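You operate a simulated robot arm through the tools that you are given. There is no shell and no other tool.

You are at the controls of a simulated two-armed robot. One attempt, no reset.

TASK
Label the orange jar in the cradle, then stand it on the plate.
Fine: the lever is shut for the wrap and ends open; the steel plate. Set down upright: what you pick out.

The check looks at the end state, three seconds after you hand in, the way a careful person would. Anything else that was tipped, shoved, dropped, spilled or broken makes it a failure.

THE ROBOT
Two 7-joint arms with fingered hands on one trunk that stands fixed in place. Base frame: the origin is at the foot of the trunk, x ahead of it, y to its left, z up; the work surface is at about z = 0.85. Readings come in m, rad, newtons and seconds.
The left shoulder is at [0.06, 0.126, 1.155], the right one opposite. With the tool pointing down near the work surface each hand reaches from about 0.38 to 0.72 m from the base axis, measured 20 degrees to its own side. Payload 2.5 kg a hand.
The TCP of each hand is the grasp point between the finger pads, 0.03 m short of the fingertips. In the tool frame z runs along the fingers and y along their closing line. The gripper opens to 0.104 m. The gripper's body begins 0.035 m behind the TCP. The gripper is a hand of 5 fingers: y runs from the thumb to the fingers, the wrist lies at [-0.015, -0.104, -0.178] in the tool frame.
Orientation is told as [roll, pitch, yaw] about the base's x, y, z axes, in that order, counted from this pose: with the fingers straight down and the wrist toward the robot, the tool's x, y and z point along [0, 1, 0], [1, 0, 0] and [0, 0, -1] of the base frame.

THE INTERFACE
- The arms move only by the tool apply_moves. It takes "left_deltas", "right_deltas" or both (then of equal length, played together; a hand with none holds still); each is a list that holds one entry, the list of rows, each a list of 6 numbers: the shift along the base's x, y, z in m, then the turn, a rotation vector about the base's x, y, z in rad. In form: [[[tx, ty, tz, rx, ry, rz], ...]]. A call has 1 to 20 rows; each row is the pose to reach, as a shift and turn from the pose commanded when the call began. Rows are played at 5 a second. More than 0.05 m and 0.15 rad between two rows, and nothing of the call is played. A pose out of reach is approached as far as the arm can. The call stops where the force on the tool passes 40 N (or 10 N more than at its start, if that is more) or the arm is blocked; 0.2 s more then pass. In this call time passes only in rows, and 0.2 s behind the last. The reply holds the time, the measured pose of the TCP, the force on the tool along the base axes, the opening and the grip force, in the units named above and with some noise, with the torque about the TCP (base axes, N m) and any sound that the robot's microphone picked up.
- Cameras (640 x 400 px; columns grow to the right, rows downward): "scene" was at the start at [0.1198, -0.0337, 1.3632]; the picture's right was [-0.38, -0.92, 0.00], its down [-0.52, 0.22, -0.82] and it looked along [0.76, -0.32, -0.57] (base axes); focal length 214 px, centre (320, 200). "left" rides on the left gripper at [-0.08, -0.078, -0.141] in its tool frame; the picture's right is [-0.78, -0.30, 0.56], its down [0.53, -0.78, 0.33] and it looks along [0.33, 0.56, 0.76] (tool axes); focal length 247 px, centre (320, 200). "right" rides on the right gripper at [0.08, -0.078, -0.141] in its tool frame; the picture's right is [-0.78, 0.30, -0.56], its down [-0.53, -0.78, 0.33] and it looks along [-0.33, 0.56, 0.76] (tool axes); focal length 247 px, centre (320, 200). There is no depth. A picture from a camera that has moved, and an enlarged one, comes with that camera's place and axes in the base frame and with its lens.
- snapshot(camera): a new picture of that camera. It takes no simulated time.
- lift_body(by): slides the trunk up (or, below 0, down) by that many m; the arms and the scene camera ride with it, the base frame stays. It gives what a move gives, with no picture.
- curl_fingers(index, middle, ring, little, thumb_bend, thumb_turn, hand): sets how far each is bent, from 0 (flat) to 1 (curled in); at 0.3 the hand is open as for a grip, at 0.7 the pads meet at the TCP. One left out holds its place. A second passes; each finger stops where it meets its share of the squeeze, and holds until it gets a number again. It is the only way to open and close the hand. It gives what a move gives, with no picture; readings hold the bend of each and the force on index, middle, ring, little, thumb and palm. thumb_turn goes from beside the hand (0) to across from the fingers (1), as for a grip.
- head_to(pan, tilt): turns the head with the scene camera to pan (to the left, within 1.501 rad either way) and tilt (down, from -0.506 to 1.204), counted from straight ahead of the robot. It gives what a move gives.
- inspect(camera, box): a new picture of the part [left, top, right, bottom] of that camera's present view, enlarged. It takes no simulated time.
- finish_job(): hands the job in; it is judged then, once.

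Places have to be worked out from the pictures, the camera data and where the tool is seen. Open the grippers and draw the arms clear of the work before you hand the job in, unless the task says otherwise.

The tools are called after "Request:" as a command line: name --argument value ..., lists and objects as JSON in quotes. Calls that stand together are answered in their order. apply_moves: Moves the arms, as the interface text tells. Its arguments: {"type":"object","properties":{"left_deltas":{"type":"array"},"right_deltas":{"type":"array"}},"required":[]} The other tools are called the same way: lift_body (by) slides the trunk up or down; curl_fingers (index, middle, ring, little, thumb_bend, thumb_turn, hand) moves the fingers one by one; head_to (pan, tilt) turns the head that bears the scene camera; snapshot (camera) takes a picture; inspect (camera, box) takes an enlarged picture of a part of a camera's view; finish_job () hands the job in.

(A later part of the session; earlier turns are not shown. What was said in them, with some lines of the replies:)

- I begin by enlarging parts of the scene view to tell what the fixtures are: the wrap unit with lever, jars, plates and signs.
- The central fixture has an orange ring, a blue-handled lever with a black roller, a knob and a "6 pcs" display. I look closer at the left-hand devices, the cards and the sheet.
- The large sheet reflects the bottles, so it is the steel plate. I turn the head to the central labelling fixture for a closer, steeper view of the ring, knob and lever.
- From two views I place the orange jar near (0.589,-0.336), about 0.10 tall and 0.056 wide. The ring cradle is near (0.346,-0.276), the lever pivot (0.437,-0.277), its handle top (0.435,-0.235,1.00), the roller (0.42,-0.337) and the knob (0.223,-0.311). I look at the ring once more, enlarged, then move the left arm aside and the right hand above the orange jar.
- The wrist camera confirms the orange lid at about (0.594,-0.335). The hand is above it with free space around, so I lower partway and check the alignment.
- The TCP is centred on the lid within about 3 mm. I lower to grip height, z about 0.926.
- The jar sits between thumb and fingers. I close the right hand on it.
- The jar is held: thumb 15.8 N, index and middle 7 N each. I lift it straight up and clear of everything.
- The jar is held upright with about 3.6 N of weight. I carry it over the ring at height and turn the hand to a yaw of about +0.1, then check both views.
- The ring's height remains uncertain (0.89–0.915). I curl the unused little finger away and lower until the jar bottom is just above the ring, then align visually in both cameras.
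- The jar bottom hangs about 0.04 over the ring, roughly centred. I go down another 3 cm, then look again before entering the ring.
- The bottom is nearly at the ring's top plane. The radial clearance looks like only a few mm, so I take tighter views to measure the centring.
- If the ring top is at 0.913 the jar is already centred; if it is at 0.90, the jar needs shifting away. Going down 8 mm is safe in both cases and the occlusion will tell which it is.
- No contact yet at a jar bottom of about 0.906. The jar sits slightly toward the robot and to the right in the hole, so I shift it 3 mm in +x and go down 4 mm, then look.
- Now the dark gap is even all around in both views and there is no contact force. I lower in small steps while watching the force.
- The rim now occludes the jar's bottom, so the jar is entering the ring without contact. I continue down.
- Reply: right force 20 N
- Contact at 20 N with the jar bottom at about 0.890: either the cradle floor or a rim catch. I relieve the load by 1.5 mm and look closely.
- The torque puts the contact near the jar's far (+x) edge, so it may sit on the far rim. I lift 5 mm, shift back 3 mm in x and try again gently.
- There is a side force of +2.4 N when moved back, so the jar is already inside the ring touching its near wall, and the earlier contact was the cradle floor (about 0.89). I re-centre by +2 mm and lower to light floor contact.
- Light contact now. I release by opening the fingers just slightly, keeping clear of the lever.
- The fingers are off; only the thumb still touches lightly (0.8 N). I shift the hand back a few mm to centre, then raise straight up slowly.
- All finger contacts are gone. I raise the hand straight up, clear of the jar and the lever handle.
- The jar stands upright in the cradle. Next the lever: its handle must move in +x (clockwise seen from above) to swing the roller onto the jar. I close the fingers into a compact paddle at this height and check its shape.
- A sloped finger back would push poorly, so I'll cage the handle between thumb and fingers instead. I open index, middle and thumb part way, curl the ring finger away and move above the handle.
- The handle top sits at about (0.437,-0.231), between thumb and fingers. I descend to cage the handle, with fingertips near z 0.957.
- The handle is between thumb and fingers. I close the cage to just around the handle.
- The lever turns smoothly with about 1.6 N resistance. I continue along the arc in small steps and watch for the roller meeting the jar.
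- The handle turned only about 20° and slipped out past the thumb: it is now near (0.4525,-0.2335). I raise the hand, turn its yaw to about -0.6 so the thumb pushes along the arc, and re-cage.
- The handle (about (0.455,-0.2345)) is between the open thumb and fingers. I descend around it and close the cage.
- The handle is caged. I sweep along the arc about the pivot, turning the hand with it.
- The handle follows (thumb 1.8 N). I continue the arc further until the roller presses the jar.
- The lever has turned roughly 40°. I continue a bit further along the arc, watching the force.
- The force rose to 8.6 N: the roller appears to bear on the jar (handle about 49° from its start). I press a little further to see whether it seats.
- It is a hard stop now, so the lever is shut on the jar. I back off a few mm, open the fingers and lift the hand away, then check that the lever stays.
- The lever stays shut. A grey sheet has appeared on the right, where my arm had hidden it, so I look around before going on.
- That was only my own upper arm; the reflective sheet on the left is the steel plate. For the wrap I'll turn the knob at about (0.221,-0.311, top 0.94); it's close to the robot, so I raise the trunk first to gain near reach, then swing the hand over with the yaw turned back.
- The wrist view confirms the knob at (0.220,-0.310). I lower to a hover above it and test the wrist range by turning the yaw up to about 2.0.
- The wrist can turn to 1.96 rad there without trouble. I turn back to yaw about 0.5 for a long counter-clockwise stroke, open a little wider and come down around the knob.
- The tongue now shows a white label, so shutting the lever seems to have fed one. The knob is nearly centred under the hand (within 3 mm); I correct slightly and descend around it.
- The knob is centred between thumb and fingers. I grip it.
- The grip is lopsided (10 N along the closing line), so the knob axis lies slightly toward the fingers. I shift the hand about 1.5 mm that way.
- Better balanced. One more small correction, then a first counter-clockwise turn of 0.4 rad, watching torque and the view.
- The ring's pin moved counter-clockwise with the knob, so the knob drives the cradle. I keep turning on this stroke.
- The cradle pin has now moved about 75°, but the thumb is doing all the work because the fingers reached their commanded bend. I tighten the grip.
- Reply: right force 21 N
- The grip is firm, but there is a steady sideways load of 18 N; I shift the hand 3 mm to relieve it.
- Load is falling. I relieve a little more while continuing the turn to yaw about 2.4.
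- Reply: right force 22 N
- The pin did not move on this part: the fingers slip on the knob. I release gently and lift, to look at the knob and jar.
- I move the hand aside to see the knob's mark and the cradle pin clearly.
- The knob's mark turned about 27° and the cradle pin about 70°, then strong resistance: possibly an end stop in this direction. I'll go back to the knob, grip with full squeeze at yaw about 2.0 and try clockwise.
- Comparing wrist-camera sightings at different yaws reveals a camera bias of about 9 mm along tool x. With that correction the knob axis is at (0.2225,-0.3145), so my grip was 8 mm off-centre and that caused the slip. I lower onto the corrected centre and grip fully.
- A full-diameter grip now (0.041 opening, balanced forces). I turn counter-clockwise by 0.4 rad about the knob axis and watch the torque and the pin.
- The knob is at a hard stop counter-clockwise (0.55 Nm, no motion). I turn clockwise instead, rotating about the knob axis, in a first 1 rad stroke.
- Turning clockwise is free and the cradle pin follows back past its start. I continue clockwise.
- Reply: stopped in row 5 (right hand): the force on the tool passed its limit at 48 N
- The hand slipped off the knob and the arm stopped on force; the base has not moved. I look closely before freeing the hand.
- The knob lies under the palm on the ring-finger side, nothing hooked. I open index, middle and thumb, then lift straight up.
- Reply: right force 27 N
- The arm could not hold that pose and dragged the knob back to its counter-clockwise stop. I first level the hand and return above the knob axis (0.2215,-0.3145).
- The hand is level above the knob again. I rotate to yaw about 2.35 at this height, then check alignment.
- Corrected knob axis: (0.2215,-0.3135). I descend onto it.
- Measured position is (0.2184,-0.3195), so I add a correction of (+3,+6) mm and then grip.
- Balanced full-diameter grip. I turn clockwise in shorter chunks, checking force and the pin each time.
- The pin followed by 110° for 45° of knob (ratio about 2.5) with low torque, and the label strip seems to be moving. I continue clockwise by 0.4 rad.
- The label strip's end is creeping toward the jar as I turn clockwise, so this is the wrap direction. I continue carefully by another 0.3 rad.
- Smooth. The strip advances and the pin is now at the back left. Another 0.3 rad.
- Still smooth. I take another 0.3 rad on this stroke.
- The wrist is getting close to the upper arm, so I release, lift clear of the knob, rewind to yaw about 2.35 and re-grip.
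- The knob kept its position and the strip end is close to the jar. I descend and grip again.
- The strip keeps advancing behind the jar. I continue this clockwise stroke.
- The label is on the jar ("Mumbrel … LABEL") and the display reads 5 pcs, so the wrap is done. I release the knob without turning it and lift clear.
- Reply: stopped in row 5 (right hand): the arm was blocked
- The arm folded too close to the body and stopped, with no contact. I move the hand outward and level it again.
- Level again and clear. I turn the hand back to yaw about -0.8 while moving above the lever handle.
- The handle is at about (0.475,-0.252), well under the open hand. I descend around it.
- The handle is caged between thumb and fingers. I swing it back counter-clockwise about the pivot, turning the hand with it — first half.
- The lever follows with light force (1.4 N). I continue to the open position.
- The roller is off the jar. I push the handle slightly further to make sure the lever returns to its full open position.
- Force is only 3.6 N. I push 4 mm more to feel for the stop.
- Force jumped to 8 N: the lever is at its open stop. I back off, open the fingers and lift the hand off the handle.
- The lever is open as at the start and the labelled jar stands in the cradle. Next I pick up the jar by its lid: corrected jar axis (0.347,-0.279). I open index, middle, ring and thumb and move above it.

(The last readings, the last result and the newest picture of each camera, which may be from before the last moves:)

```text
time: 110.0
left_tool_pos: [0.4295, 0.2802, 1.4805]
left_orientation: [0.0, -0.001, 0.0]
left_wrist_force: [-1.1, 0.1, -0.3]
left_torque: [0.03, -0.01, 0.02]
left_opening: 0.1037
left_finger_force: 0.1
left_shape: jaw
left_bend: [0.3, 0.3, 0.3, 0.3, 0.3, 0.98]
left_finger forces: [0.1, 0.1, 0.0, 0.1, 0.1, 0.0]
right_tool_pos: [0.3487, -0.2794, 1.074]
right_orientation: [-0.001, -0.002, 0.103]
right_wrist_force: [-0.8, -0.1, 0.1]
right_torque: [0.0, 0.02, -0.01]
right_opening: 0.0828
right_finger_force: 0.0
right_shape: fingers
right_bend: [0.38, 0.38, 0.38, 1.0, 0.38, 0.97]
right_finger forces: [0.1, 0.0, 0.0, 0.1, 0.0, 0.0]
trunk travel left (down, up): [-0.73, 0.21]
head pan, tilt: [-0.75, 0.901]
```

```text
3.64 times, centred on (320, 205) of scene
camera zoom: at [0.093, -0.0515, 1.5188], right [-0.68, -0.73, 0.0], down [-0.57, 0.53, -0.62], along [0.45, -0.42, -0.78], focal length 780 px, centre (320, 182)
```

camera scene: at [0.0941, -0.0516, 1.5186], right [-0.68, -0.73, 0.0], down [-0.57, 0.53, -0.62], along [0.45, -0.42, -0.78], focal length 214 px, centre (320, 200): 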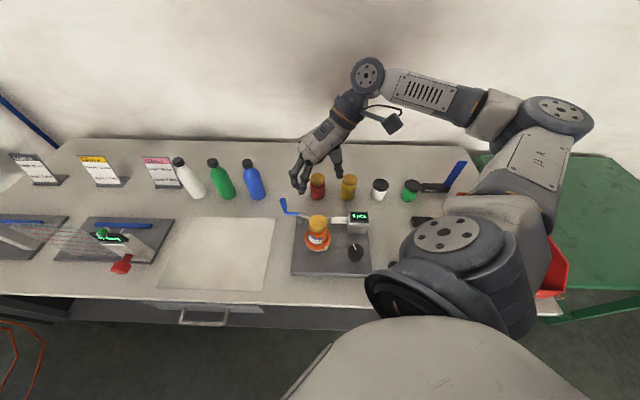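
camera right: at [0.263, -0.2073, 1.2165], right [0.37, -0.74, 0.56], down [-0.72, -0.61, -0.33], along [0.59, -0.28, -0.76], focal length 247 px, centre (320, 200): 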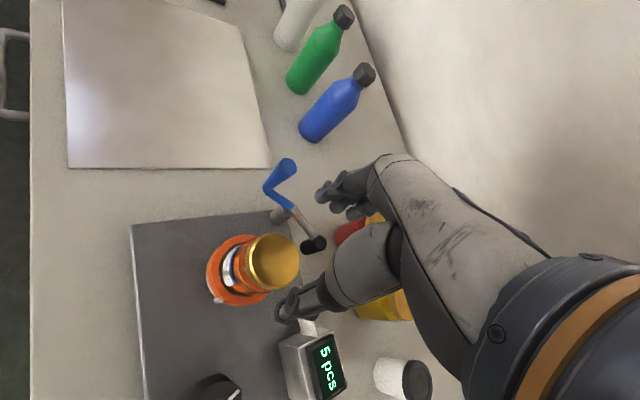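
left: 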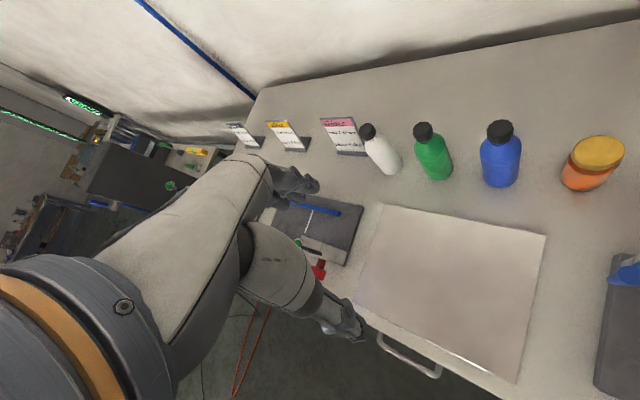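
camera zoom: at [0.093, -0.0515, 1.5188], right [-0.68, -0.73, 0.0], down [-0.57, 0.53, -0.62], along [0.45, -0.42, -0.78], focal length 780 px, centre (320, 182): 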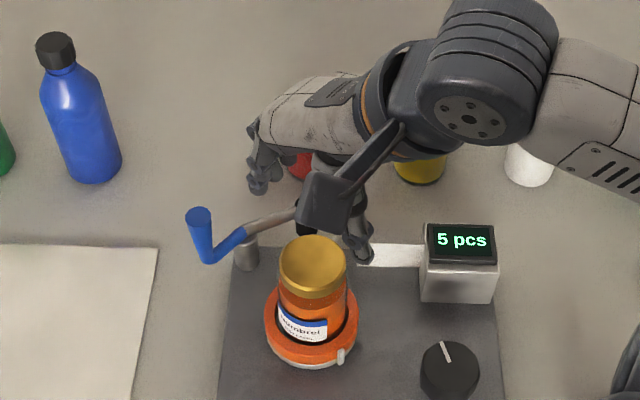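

The jar axis reads about (0.3455,-0.280). I correct by 3 mm and descend so the fingers hold the lid, above the label.

Request:
apply_moves --right_deltas '[[[-0.003, -0.0007, -0.03, 0, 0, 0], [-0.003, -0.0007, -0.06, 0, 0, 0], [-0.003, -0.0007, -0.08, 0, 0, 0], [-0.003, -0.0007, -0.09, 0, 0, 0]]]'

Request:
inspect --camera "right" --box '[220, 150, 440, 350]'

Request:
inspect --camera "scene" --box '[270, 160, 370, 250]'

```text
time: 111.0
left_tool_pos: [0.4287, 0.2812, 1.4803]
left_orientation: [0.0, 0.0, -0.001]
left_wrist_force: [-0.7, 0.3, 0.7]
left_torque: [-0.02, 0.0, 0.03]
left_opening: 0.1036
left_finger_force: 0.1
left_shape: jaw
left_bend: [0.3, 0.3, 0.3, 0.3, 0.3, 0.98]
left_finger forces: [0.0, 0.0, 0.0, 0.1, 0.0, 0.0]
right_tool_pos: [0.3446, -0.2803, 0.9831]
right_orientation: [-0.003, 0.0, 0.103]
right_wrist_force: [0.7, 0.9, -0.6]
right_torque: [0.0, 0.01, -0.01]
right_opening: 0.0829
right_finger_force: 0.1
right_shape: fingers
right_bend: [0.38, 0.38, 0.38, 1.0, 0.38, 0.97]
right_finger forces: [0.0, 0.0, 0.1, 0.1, 0.0, 0.1]
trunk travel left (down, up): [-0.73, 0.21]
head pan, tilt: [-0.75, 0.901]
```

```text
2.00 times, centred on (330, 250) of right
camera zoom: at [0.2595, -0.2085, 1.1249], right [0.37, -0.74, 0.56], down [-0.72, -0.61, -0.33], along [0.59, -0.28, -0.76], focal length 494 px, centre (300, 100)
```

zoom: 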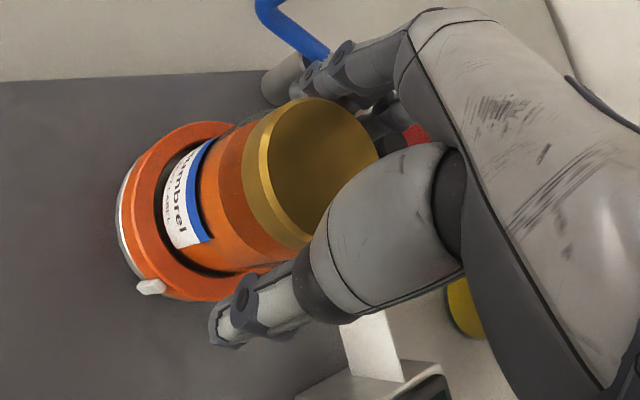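

```text
4.44 times, centred on (320, 205) of scene
camera zoom: at [0.0934, -0.0514, 1.5187], right [-0.68, -0.73, 0.0], down [-0.57, 0.53, -0.62], along [0.45, -0.42, -0.78], focal length 953 px, centre (320, 178)
```

zoom: 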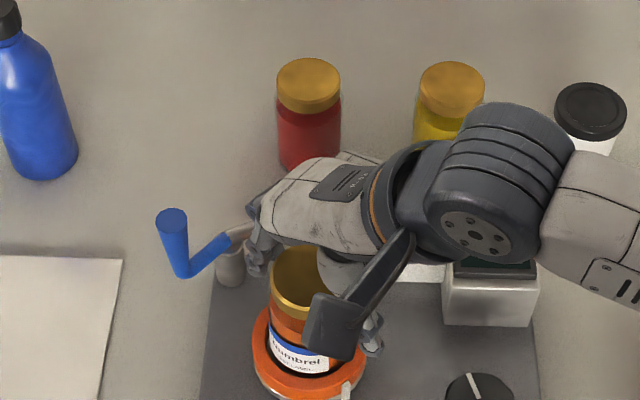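

The label looks level on the jar and the fingers straddle the lid. I close on the lid.

Request:
curl_fingers --hand "right" --index 0.62 --middle 0.62 --ring 0.62 --thumb_bend 0.62

Request:
inspect --camera "right" --box '[220, 150, 440, 350]'

```text
time: 112.0
left_tool_pos: [0.4303, 0.2805, 1.4797]
left_orientation: [-0.001, 0.0, 0.001]
left_wrist_force: [0.5, 0.2, 0.9]
left_torque: [0.01, 0.03, 0.0]
left_opening: 0.1038
left_finger_force: 0.1
left_shape: jaw
left_bend: [0.3, 0.3, 0.3, 0.3, 0.3, 0.98]
left_finger forces: [0.0, 0.0, 0.1, 0.0, 0.1, 0.1]
right_tool_pos: [0.3455, -0.2796, 0.9839]
right_orientation: [-0.001, -0.003, 0.102]
right_wrist_force: [5.0, 0.4, 0.4]
right_torque: [-0.04, -0.29, 0.01]
right_opening: 0.0537
right_finger_force: 13.0
right_shape: fingers
right_bend: [0.5, 0.54, 0.62, 1.0, 0.51, 0.96]
right_finger forces: [8.1, 7.1, 0.0, 0.1, 11.1, 0.0]
trunk travel left (down, up): [-0.73, 0.21]
head pan, tilt: [-0.75, 0.901]
```

```text
2.00 times, centred on (330, 250) of right
camera zoom: at [0.2601, -0.2086, 1.1253], right [0.37, -0.74, 0.56], down [-0.72, -0.61, -0.33], along [0.59, -0.28, -0.76], focal length 494 px, centre (300, 100)
```

zoom: 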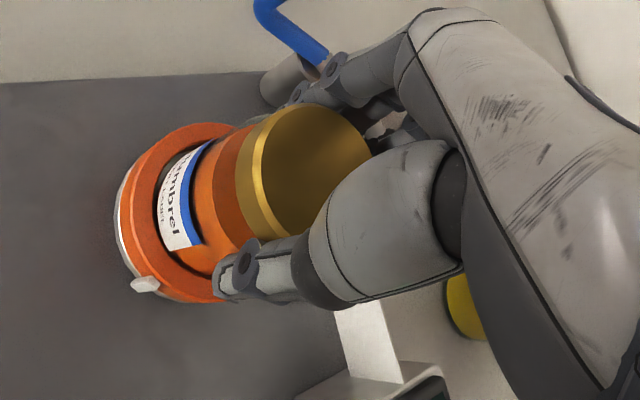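

A firm grip on the lid (thumb 11 N, fingers 15 N). I lift vertically, slowly at first.

Request:
apply_moves --right_deltas '[[[0.0005, 0, 0.006, 0, 0, 0], [0.0005, 0, 0.014, 0, 0, 0], [0.0005, 0, 0.024, 0, 0, 0], [0.0005, 0, 0.036, 0, 0, 0]]]'

Request:
inspect --camera "right" --box '[220, 150, 440, 350]'

Request:
inspect --camera "scene" --box '[270, 160, 370, 250]'

```text
time: 113.0
left_tool_pos: [0.4287, 0.2818, 1.4798]
left_orientation: [0.001, 0.001, 0.0]
left_wrist_force: [0.7, 0.1, -0.4]
left_torque: [0.01, 0.01, 0.01]
left_opening: 0.1036
left_finger_force: 0.2
left_shape: jaw
left_bend: [0.3, 0.3, 0.3, 0.3, 0.3, 0.98]
left_finger forces: [0.0, 0.0, 0.1, 0.0, 0.0, 0.0]
right_tool_pos: [0.3436, -0.2804, 1.0197]
right_orientation: [0.0, 0.003, 0.104]
right_wrist_force: [0.5, -0.6, -2.5]
right_torque: [-0.02, -0.02, 0.0]
right_opening: 0.0538
right_finger_force: 12.0
right_shape: fingers
right_bend: [0.51, 0.55, 0.62, 1.0, 0.51, 0.96]
right_finger forces: [6.5, 5.7, 0.0, 0.0, 12.8, 0.0]
trunk travel left (down, up): [-0.73, 0.21]
head pan, tilt: [-0.75, 0.901]
```

```text
2.00 times, centred on (330, 250) of right
camera zoom: at [0.259, -0.2087, 1.1616], right [0.38, -0.74, 0.56], down [-0.72, -0.61, -0.33], along [0.59, -0.28, -0.76], focal length 494 px, centre (300, 100)
```

zoom: 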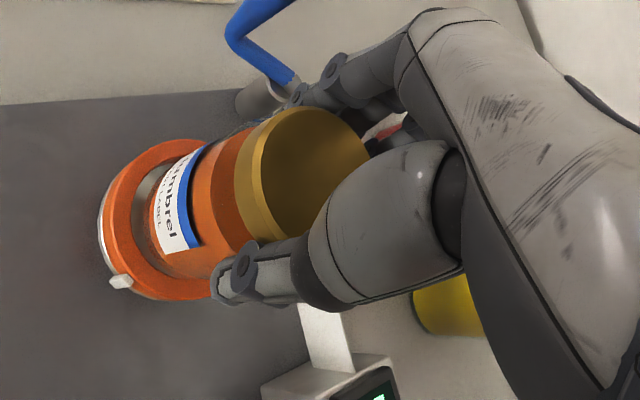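

```text
4.44 times, centred on (320, 205) of scene
camera zoom: at [0.0935, -0.0515, 1.5187], right [-0.68, -0.73, 0.0], down [-0.57, 0.53, -0.62], along [0.45, -0.42, -0.78], focal length 953 px, centre (320, 178)
```

zoom: 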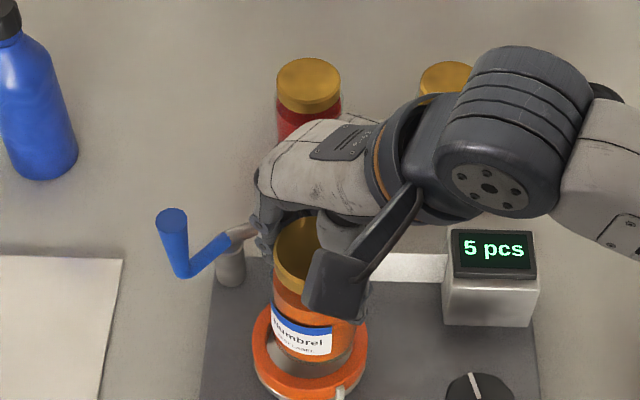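

The labelled jar comes free upright (2.5 N). I raise it above the lever height, then carry it toward the middle of the steel plate at about (0.51,-0.06).

Request:
apply_moves --right_deltas '[[[0, 0, 0.03, 0, 0, 0], [0, 0, 0.07, 0, 0, 0], [0, 0, 0.11, 0, 0, 0], [0, 0, 0.13, 0, 0, 0]]]'

Request:
apply_moves --right_deltas '[[[0.01, 0.015, 0, 0, 0, 0], [0.03, 0.045, 0, 0, 0, 0], [0.055, 0.075, 0, 0, 0, 0], [0.08, 0.105, 0, 0, 0, 0], [0.105, 0.135, 0, 0, 0, 0], [0.13, 0.165, 0, 0, 0, 0], [0.15, 0.195, 0, 0, 0, 0], [0.165, 0.22, 0, 0, 0, 0]]]'

Request:
head_to --pan -0.2 --tilt 0.9

Request:
snapshot --camera "scene"

Request:
snapshot --camera "right"

```text
time: 114.0
left_tool_pos: [0.4293, 0.2815, 1.4801]
left_orientation: [-0.001, 0.0, 0.001]
left_wrist_force: [-0.3, -0.3, 0.1]
left_torque: [0.01, -0.03, 0.01]
left_opening: 0.1034
left_finger_force: 0.0
left_shape: jaw
left_bend: [0.3, 0.3, 0.3, 0.3, 0.3, 0.98]
left_finger forces: [0.1, 0.1, 0.0, 0.0, 0.0, 0.0]
right_tool_pos: [0.3453, -0.2794, 1.1503]
right_orientation: [-0.001, 0.001, 0.102]
right_wrist_force: [0.4, 0.4, -3.8]
right_torque: [0.0, -0.03, -0.04]
right_opening: 0.054
right_finger_force: 12.9
right_shape: fingers
right_bend: [0.51, 0.56, 0.62, 1.0, 0.51, 0.96]
right_finger forces: [6.6, 5.8, 0.0, 0.1, 12.6, 0.0]
trunk travel left (down, up): [-0.73, 0.21]
head pan, tilt: [-0.75, 0.901]
```

```text
time: 115.8
left_tool_pos: [0.4301, 0.2822, 1.4796]
left_orientation: [0.0, 0.0, -0.001]
left_wrist_force: [-0.3, 0.3, -0.8]
left_torque: [-0.01, -0.01, -0.02]
left_opening: 0.1037
left_finger_force: 0.0
left_shape: jaw
left_bend: [0.3, 0.3, 0.3, 0.3, 0.3, 0.98]
left_finger forces: [0.0, 0.0, 0.1, 0.0, 0.0, 0.1]
right_tool_pos: [0.51, -0.0634, 1.1478]
right_orientation: [-0.002, 0.001, 0.105]
right_wrist_force: [0.2, 0.7, -2.8]
right_torque: [0.01, -0.01, -0.01]
right_opening: 0.0536
right_finger_force: 12.4
right_shape: fingers
right_bend: [0.51, 0.56, 0.62, 1.0, 0.51, 0.96]
right_finger forces: [6.6, 5.7, 0.0, 0.1, 12.2, 0.0]
trunk travel left (down, up): [-0.73, 0.21]
head pan, tilt: [-0.75, 0.901]
```

```text
time: 116.8
left_tool_pos: [0.4285, 0.281, 1.4791]
left_orientation: [0.0, 0.0, 0.001]
left_wrist_force: [-0.4, -0.9, 0.5]
left_torque: [0.01, 0.0, -0.01]
left_opening: 0.1037
left_finger_force: 0.1
left_shape: jaw
left_bend: [0.3, 0.3, 0.3, 0.3, 0.3, 0.98]
left_finger forces: [0.0, 0.1, 0.0, 0.0, 0.1, 0.0]
right_tool_pos: [0.5103, -0.0631, 1.1462]
right_orientation: [-0.001, -0.002, 0.105]
right_wrist_force: [0.4, -0.1, -3.3]
right_torque: [-0.01, 0.01, 0.01]
right_opening: 0.0537
right_finger_force: 12.2
right_shape: fingers
right_bend: [0.51, 0.56, 0.62, 1.0, 0.51, 0.96]
right_finger forces: [6.6, 5.8, 0.0, 0.0, 12.2, 0.1]
trunk travel left (down, up): [-0.73, 0.21]
head pan, tilt: [-0.201, 0.901]
```

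```text
taken
camera scene: at [0.1125, -0.0151, 1.5187], right [-0.2, -0.98, 0.0], down [-0.77, 0.16, -0.62], along [0.61, -0.12, -0.78], focal length 214 px, centre (320, 200)
```

scene: 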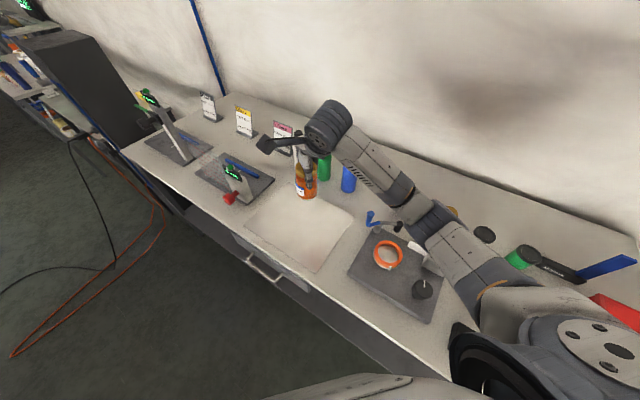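

```text
taken
camera right: at [0.4249, 0.0085, 1.2895], right [0.37, -0.74, 0.56], down [-0.72, -0.61, -0.33], along [0.59, -0.28, -0.76], focal length 247 px, centre (320, 200)
```

right: 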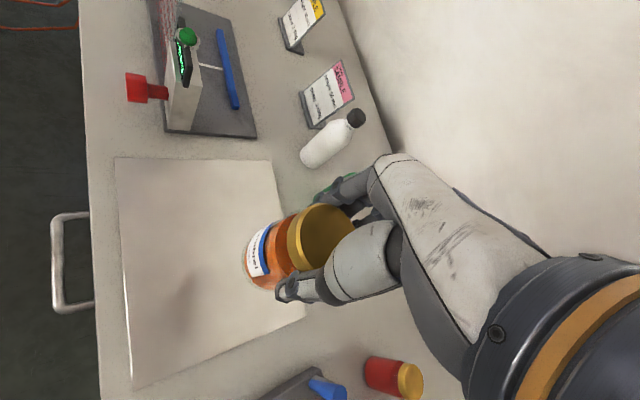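

The jar hangs over the plate. I lower it most of the way and look before touching down.

Request:
apply_moves --right_deltas '[[[0, 0, -0.04, 0, 0, 0], [0, 0, -0.08, 0, 0, 0], [0, 0, -0.12, 0, 0, 0], [0, 0, -0.15, 0, 0, 0], [0, 0, -0.17, 0, 0, 0], [0, 0, -0.18, 0, 0, 0]]]'

Request:
inspect --camera "scene" --box '[240, 150, 370, 280]'

Request:
snapshot --camera "right"

```text
time: 118.2
left_tool_pos: [0.43, 0.282, 1.4809]
left_orientation: [-0.001, 0.0, 0.0]
left_wrist_force: [0.1, 0.5, 0.9]
left_torque: [0.0, -0.02, -0.01]
left_opening: 0.1036
left_finger_force: 0.0
left_shape: jaw
left_bend: [0.3, 0.3, 0.3, 0.3, 0.3, 0.98]
left_finger forces: [0.1, 0.1, 0.0, 0.1, 0.1, 0.1]
right_tool_pos: [0.5093, -0.0596, 0.9681]
right_orientation: [0.0, 0.0, 0.104]
right_wrist_force: [0.2, -0.2, -3.5]
right_torque: [-0.03, 0.0, -0.02]
right_opening: 0.0536
right_finger_force: 12.7
right_shape: fingers
right_bend: [0.51, 0.56, 0.62, 1.0, 0.51, 0.96]
right_finger forces: [6.5, 5.8, 0.0, 0.0, 12.2, 0.0]
trunk travel left (down, up): [-0.73, 0.21]
head pan, tilt: [-0.201, 0.901]
```

```text
3.08 times, centred on (305, 215) of scene
camera zoom: at [0.1125, -0.015, 1.5187], right [-0.2, -0.98, 0.0], down [-0.77, 0.16, -0.62], along [0.61, -0.12, -0.78], focal length 660 px, centre (366, 154)
```

zoom: 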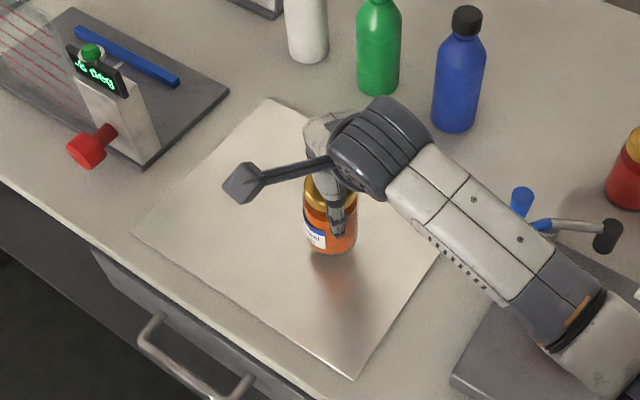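

```text
taken
camera right: at [0.4245, 0.0114, 1.1098], right [0.37, -0.74, 0.56], down [-0.72, -0.61, -0.33], along [0.59, -0.28, -0.76], focal length 247 px, centre (320, 200)
```

right: 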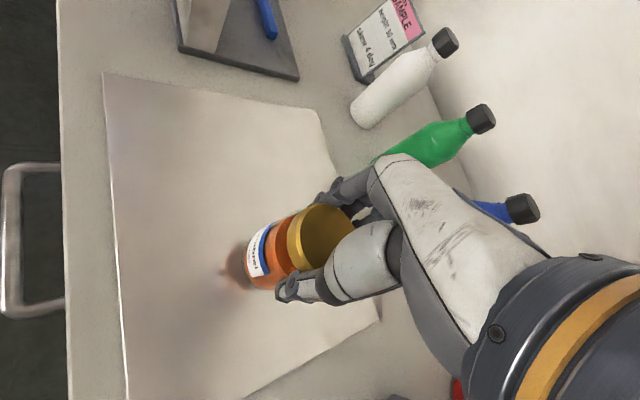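

The jar is well inside the plate and shows its reflection in the steel. I lower the last 2 cm in small steps.

Request:
apply_moves --right_deltas '[[[0, 0, -0.006, 0, 0, 0], [0, 0, -0.011, 0, 0, 0], [0, 0, -0.014, 0, 0, 0]]]'

```text
time: 119.0
left_tool_pos: [0.4292, 0.2815, 1.481]
left_orientation: [0.0, -0.002, 0.0]
left_wrist_force: [-0.3, 0.2, -0.1]
left_torque: [0.01, 0.02, 0.0]
left_opening: 0.1035
left_finger_force: 0.1
left_shape: jaw
left_bend: [0.3, 0.3, 0.3, 0.3, 0.3, 0.98]
left_finger forces: [0.0, 0.0, 0.1, 0.1, 0.0, 0.1]
right_tool_pos: [0.5098, -0.06, 0.9555]
right_orientation: [-0.001, 0.001, 0.103]
right_wrist_force: [-0.1, -0.2, -2.5]
right_torque: [-0.03, -0.01, 0.02]
right_opening: 0.0537
right_finger_force: 12.0
right_shape: fingers
right_bend: [0.51, 0.56, 0.62, 1.0, 0.51, 0.96]
right_finger forces: [6.5, 5.8, 0.0, 0.0, 12.1, 0.0]
trunk travel left (down, up): [-0.73, 0.21]
head pan, tilt: [-0.201, 0.901]
```

No contact yet. I continue down by 2–3 mm at a time.

Request:
apply_moves --right_deltas '[[[0, 0, -0.002, 0, 0, 0], [0, 0, -0.004, 0, 0, 0]]]'

Request:
inspect --camera "scene" --box '[280, 180, 340, 250]'

```text
time: 119.6
left_tool_pos: [0.4305, 0.282, 1.4796]
left_orientation: [-0.001, 0.001, 0.0]
left_wrist_force: [0.0, 0.2, -0.2]
left_torque: [0.04, 0.0, -0.04]
left_opening: 0.1039
left_finger_force: 0.1
left_shape: jaw
left_bend: [0.3, 0.3, 0.3, 0.3, 0.3, 0.98]
left_finger forces: [0.0, 0.1, 0.0, 0.0, 0.1, 0.0]
right_tool_pos: [0.5101, -0.0602, 0.9507]
right_orientation: [0.0, 0.0, 0.102]
right_wrist_force: [0.2, 0.5, -3.0]
right_torque: [-0.02, 0.01, 0.0]
right_opening: 0.0536
right_finger_force: 12.3
right_shape: fingers
right_bend: [0.51, 0.56, 0.62, 1.0, 0.51, 0.96]
right_finger forces: [6.5, 5.8, 0.0, 0.1, 12.0, 0.0]
trunk travel left (down, up): [-0.73, 0.21]
head pan, tilt: [-0.201, 0.901]
```

```text
5.71 times, centred on (310, 215) of scene
camera zoom: at [0.1125, -0.015, 1.5187], right [-0.2, -0.98, 0.0], down [-0.77, 0.16, -0.62], along [0.61, -0.12, -0.78], focal length 1226 px, centre (377, 114)
```

zoom: 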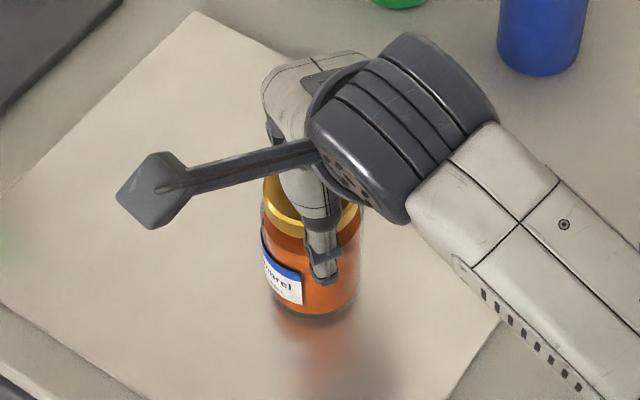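

Request:
apply_moves --right_deltas '[[[0, 0, -0.0015, 0, 0, 0], [0, 0, -0.003, 0, 0, 0]]]'

```text
time: 120.2
left_tool_pos: [0.4284, 0.2817, 1.4798]
left_orientation: [-0.001, 0.001, 0.001]
left_wrist_force: [-1.0, -0.9, 0.9]
left_torque: [0.02, -0.02, 0.0]
left_opening: 0.104
left_finger_force: 0.0
left_shape: jaw
left_bend: [0.3, 0.3, 0.3, 0.3, 0.3, 0.98]
left_finger forces: [0.0, 0.1, 0.0, 0.0, 0.1, 0.0]
right_tool_pos: [0.5099, -0.0599, 0.9482]
right_orientation: [-0.001, 0.0, 0.103]
right_wrist_force: [0.3, 0.1, -3.0]
right_torque: [-0.01, -0.01, 0.0]
right_opening: 0.0534
right_finger_force: 12.5
right_shape: fingers
right_bend: [0.51, 0.56, 0.62, 1.0, 0.51, 0.96]
right_finger forces: [6.5, 5.7, 0.1, 0.0, 12.0, 0.0]
trunk travel left (down, up): [-0.73, 0.21]
head pan, tilt: [-0.201, 0.901]
```

Still hanging freely (-3 N). Another 3 mm down.

Request:
apply_moves --right_deltas '[[[0, 0, -0.0015, 0, 0, 0], [0, 0, -0.003, 0, 0, 0]]]'

```text
time: 120.8
left_tool_pos: [0.4297, 0.2808, 1.4797]
left_orientation: [-0.001, -0.001, 0.0]
left_wrist_force: [0.2, -0.7, 0.5]
left_torque: [0.02, 0.03, 0.04]
left_opening: 0.1037
left_finger_force: 0.0
left_shape: jaw
left_bend: [0.3, 0.3, 0.3, 0.3, 0.3, 0.98]
left_finger forces: [0.0, 0.0, 0.1, 0.1, 0.0, 0.0]
right_tool_pos: [0.5094, -0.0596, 0.9474]
right_orientation: [-0.001, 0.0, 0.102]
right_wrist_force: [-1.1, -0.4, -0.8]
right_torque: [0.01, -0.01, 0.01]
right_opening: 0.0533
right_finger_force: 11.8
right_shape: fingers
right_bend: [0.51, 0.56, 0.62, 1.0, 0.51, 0.96]
right_finger forces: [6.5, 5.8, 0.0, 0.0, 12.5, 0.1]
trunk travel left (down, up): [-0.73, 0.21]
head pan, tilt: [-0.201, 0.901]
```

The force has dropped to -0.8 N, so touchdown is beginning. One more millimetre to settle it.

Request:
apply_moves --right_deltas '[[[0, 0, -0.001, 0, 0, 0], [0, 0, -0.001, 0, 0, 0]]]'

Request:
snapshot --camera "right"

```text
time: 121.4
left_tool_pos: [0.4283, 0.2822, 1.4792]
left_orientation: [0.002, -0.001, 0.001]
left_wrist_force: [-0.4, -0.2, -0.9]
left_torque: [0.01, 0.03, 0.0]
left_opening: 0.1036
left_finger_force: 0.1
left_shape: jaw
left_bend: [0.3, 0.3, 0.3, 0.3, 0.3, 0.98]
left_finger forces: [0.0, 0.1, 0.0, 0.0, 0.0, 0.0]
right_tool_pos: [0.5104, -0.0595, 0.9455]
right_orientation: [0.001, -0.001, 0.104]
right_wrist_force: [-0.2, 1.4, 3.3]
right_torque: [-0.04, -0.05, 0.02]
right_opening: 0.0536
right_finger_force: 12.9
right_shape: fingers
right_bend: [0.51, 0.56, 0.62, 1.0, 0.51, 0.95]
right_finger forces: [6.9, 6.1, 0.0, 0.0, 12.8, 0.0]
trunk travel left (down, up): [-0.73, 0.21]
head pan, tilt: [-0.201, 0.901]
```

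```text
taken
camera right: at [0.4251, 0.0115, 1.0873], right [0.37, -0.74, 0.56], down [-0.72, -0.61, -0.33], along [0.59, -0.27, -0.76], focal length 247 px, centre (320, 200)
```

right: 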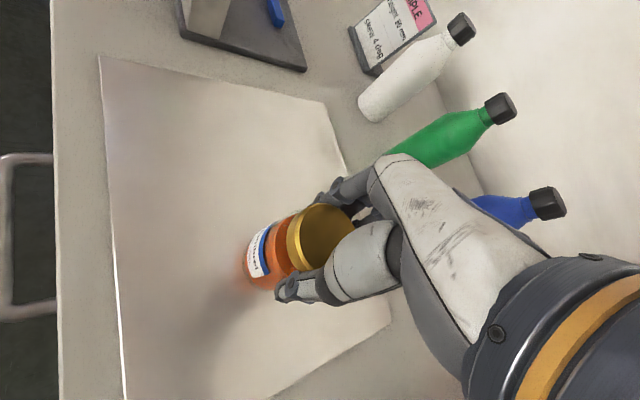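

The jar rests on the plate (+3 N). I open the fingers evenly to release it.

Request:
curl_fingers --hand "right" --index 0.44 --middle 0.44 --ring 0.44 --thumb_bend 0.44

Request:
curl_fingers --hand "right" --index 0.32 --middle 0.32 --ring 0.32 --thumb_bend 0.32

Request:
inspect --camera "right" --box '[220, 150, 440, 350]'

```text
time: 122.4
left_tool_pos: [0.4295, 0.2814, 1.4798]
left_orientation: [-0.001, 0.0, 0.001]
left_wrist_force: [0.7, 0.0, 0.4]
left_torque: [0.01, 0.01, 0.0]
left_opening: 0.1037
left_finger_force: 0.1
left_shape: jaw
left_bend: [0.3, 0.3, 0.3, 0.3, 0.3, 0.98]
left_finger forces: [0.0, 0.1, 0.0, 0.0, 0.1, 0.0]
right_tool_pos: [0.5103, -0.0601, 0.9452]
right_orientation: [0.0, 0.003, 0.102]
right_wrist_force: [0.0, 0.1, -0.3]
right_torque: [-0.01, -0.02, 0.01]
right_opening: 0.0672
right_finger_force: 0.0
right_shape: fingers
right_bend: [0.44, 0.44, 0.44, 1.0, 0.44, 0.97]
right_finger forces: [0.1, 0.1, 0.0, 0.0, 0.0, 0.0]
trunk travel left (down, up): [-0.73, 0.21]
head pan, tilt: [-0.201, 0.901]
```

```text
time: 123.4
left_tool_pos: [0.4291, 0.2809, 1.48]
left_orientation: [0.001, 0.001, 0.0]
left_wrist_force: [0.0, -0.2, 0.5]
left_torque: [0.0, 0.01, -0.01]
left_opening: 0.1037
left_finger_force: 0.0
left_shape: jaw
left_bend: [0.3, 0.3, 0.3, 0.3, 0.3, 0.98]
left_finger forces: [0.0, 0.0, 0.1, 0.1, 0.0, 0.0]
right_tool_pos: [0.5104, -0.0606, 0.9458]
right_orientation: [-0.001, 0.0, 0.103]
right_wrist_force: [-0.1, 0.2, 0.6]
right_torque: [0.01, -0.02, 0.01]
right_opening: 0.0977
right_finger_force: 0.0
right_shape: fingers
right_bend: [0.32, 0.32, 0.32, 1.0, 0.32, 0.97]
right_finger forces: [0.0, 0.0, 0.0, 0.0, 0.0, 0.0]
trunk travel left (down, up): [-0.73, 0.21]
head pan, tilt: [-0.201, 0.901]
```

```text
2.00 times, centred on (330, 250) of right
camera zoom: at [0.4253, 0.0112, 1.0866], right [0.37, -0.74, 0.56], down [-0.72, -0.61, -0.33], along [0.59, -0.28, -0.76], focal length 494 px, centre (300, 100)
```

zoom: 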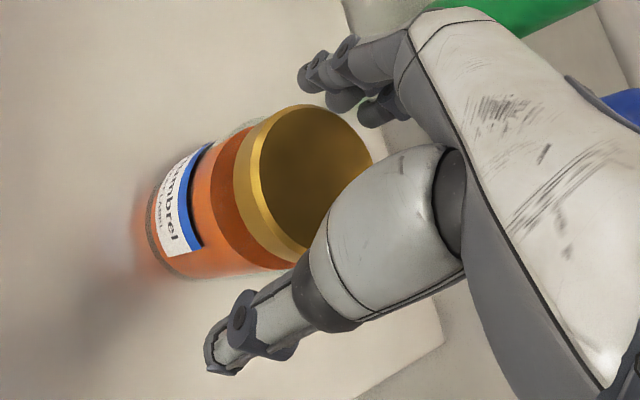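

The jar stands free between the open fingers. I raise the hand straight up and clear.

Request:
apply_moves --right_deltas '[[[0, 0, 0.015, 0, 0, 0], [0, 0, 0.04, 0, 0, 0], [0, 0, 0.08, 0, 0, 0], [0, 0, 0.12, 0, 0, 0], [0, 0, 0.16, 0, 0, 0], [0, 0, 0.2, 0, 0, 0], [0, 0, 0.24, 0, 0, 0]]]'

Request:
apply_moves --right_deltas '[[[-0.02, -0.03, 0.01, 0, 0, 0], [-0.04, -0.07, 0.02, 0, 0, 0], [-0.06, -0.11, 0.03, 0, 0, 0], [-0.08, -0.15, 0.03, 0, 0, 0], [-0.1, -0.19, 0.03, 0, 0, 0], [-0.12, -0.23, 0.03, 0, 0, 0], [-0.13, -0.27, 0.03, 0, 0, 0]]]'

Request:
curl_fingers --hand "right" --index 0.3 --middle 0.3 --ring 0.3 --little 0.3 --thumb_bend 0.3

Request:
snapshot --camera "scene"

Request:
inspect --camera "scene" --box '[250, 160, 400, 280]'

```text
time: 125.0
left_tool_pos: [0.4295, 0.2805, 1.4799]
left_orientation: [0.0, -0.001, 0.0]
left_wrist_force: [0.8, -0.5, 0.6]
left_torque: [-0.02, 0.0, -0.01]
left_opening: 0.1036
left_finger_force: 0.1
left_shape: jaw
left_bend: [0.3, 0.3, 0.3, 0.3, 0.3, 0.98]
left_finger forces: [0.0, 0.0, 0.0, 0.0, 0.1, 0.1]
right_tool_pos: [0.5105, -0.0595, 1.1833]
right_orientation: [-0.002, 0.001, 0.104]
right_wrist_force: [-0.1, 0.0, -0.5]
right_torque: [0.01, -0.01, 0.0]
right_opening: 0.0978
right_finger_force: 0.1
right_shape: fingers
right_bend: [0.32, 0.32, 0.32, 1.0, 0.32, 0.97]
right_finger forces: [0.0, 0.0, 0.1, 0.0, 0.0, 0.0]
trunk travel left (down, up): [-0.73, 0.21]
head pan, tilt: [-0.201, 0.901]
```

```text
time: 126.6
left_tool_pos: [0.4302, 0.2824, 1.4798]
left_orientation: [0.002, 0.0, 0.0]
left_wrist_force: [0.2, -0.7, -1.1]
left_torque: [-0.01, 0.03, -0.01]
left_opening: 0.1037
left_finger_force: 0.1
left_shape: jaw
left_bend: [0.3, 0.3, 0.3, 0.3, 0.3, 0.98]
left_finger forces: [0.1, 0.0, 0.0, 0.0, 0.0, 0.0]
right_tool_pos: [0.3813, -0.33, 1.213]
right_orientation: [-0.002, -0.001, 0.104]
right_wrist_force: [-0.2, -0.1, -0.6]
right_torque: [-0.03, -0.06, 0.01]
right_opening: 0.0978
right_finger_force: 0.0
right_shape: fingers
right_bend: [0.32, 0.32, 0.32, 1.0, 0.32, 0.97]
right_finger forces: [0.1, 0.0, 0.0, 0.1, 0.0, 0.0]
trunk travel left (down, up): [-0.73, 0.21]
head pan, tilt: [-0.201, 0.901]
```

```text
time: 127.6
left_tool_pos: [0.4293, 0.2812, 1.4796]
left_orientation: [0.0, 0.0, 0.0]
left_wrist_force: [-0.3, -0.4, -0.1]
left_torque: [0.0, 0.02, -0.01]
left_opening: 0.1037
left_finger_force: 0.1
left_shape: jaw
left_bend: [0.3, 0.3, 0.3, 0.3, 0.3, 0.98]
left_finger forces: [0.0, 0.0, 0.0, 0.0, 0.0, 0.1]
right_tool_pos: [0.3819, -0.3269, 1.2131]
right_orientation: [0.0, 0.001, 0.103]
right_wrist_force: [0.7, -0.5, -0.1]
right_torque: [0.0, -0.01, 0.01]
right_opening: 0.1028
right_finger_force: 0.1
right_shape: fingers
right_bend: [0.3, 0.3, 0.3, 0.3, 0.3, 0.97]
right_finger forces: [0.0, 0.0, 0.0, 0.1, 0.0, 0.1]
trunk travel left (down, up): [-0.73, 0.21]
head pan, tilt: [-0.201, 0.901]
```

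```text
taken
camera scene: at [0.1122, -0.0149, 1.5187], right [-0.2, -0.98, 0.0], down [-0.77, 0.16, -0.62], along [0.61, -0.12, -0.78], focal length 214 px, centre (320, 200)
```

scene: 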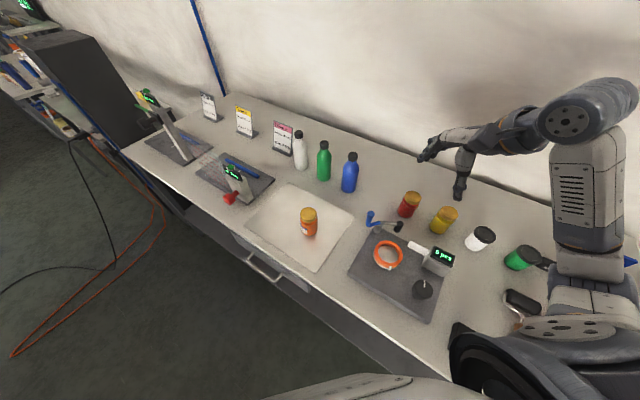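

```text
3.33 times, centred on (325, 220) of scene
camera zoom: at [0.1122, -0.0149, 1.5187], right [-0.2, -0.98, 0.0], down [-0.77, 0.16, -0.62], along [0.61, -0.12, -0.78], focal length 715 px, centre (303, 133)
```

zoom: 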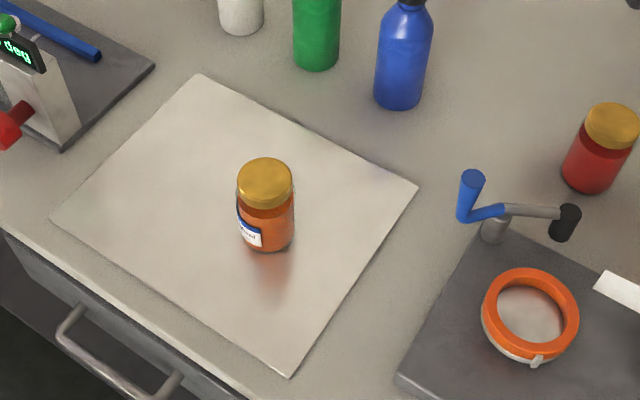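

The labelled jar stands upright on the steel plate, the lever is open, and the other items are in place. I take one last close look at the jar and the lever.

Request:
inspect --camera "scene" --box '[285, 195, 335, 245]'

Request:
inspect --camera "scene" --box '[340, 180, 560, 320]'

```text
8.00 times, centred on (310, 220) of scene
camera zoom: at [0.1122, -0.0149, 1.5187], right [-0.2, -0.98, 0.0], down [-0.77, 0.16, -0.62], along [0.61, -0.12, -0.78], focal length 1716 px, centre (400, 40)
```

zoom: 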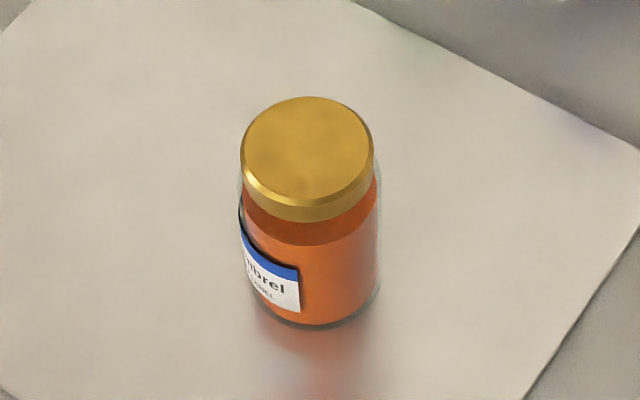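

```text
2.86 times, centred on (450, 250) of scene
camera zoom: at [0.1122, -0.0149, 1.5187], right [-0.2, -0.98, 0.0], down [-0.77, 0.16, -0.62], along [0.61, -0.12, -0.78], focal length 613 px, centre (-51, 57)
```

zoom: 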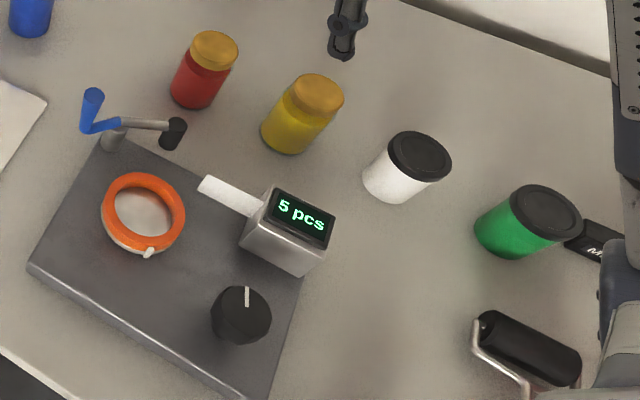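

The label is on, the jar is upright on the plate, the lever is open, and both hands are open and well above the work. I hand the job in.

Request:
finish_job

```text
The job is handed in.
```

The orange jar is labelled and standing upright on the steel plate. I've handed the job in but haven't seen a verdict.

- **Label:** I shut the lever on the jar and turned the knob clockwise until the label went on. The counter dropped from 6 to 5 pcs, and the label looks level.
- **Lever:** it is back at its open stop.
- **Plate:** the jar is set well in from the plate's edges.
- **Rest of the table:** in the last pictures the other jars, bottles, stands and the labelling fixture had not moved.

While I was turning the knob, my hand slipped off once and the arm stopped on its force limit. The fixture did not move and nothing was knocked over. I also turned the knob counter-clockwise to its stop before finding that clockwise feeds the label. Only one label was used.

Both hands were open and clear of the work at hand-in.
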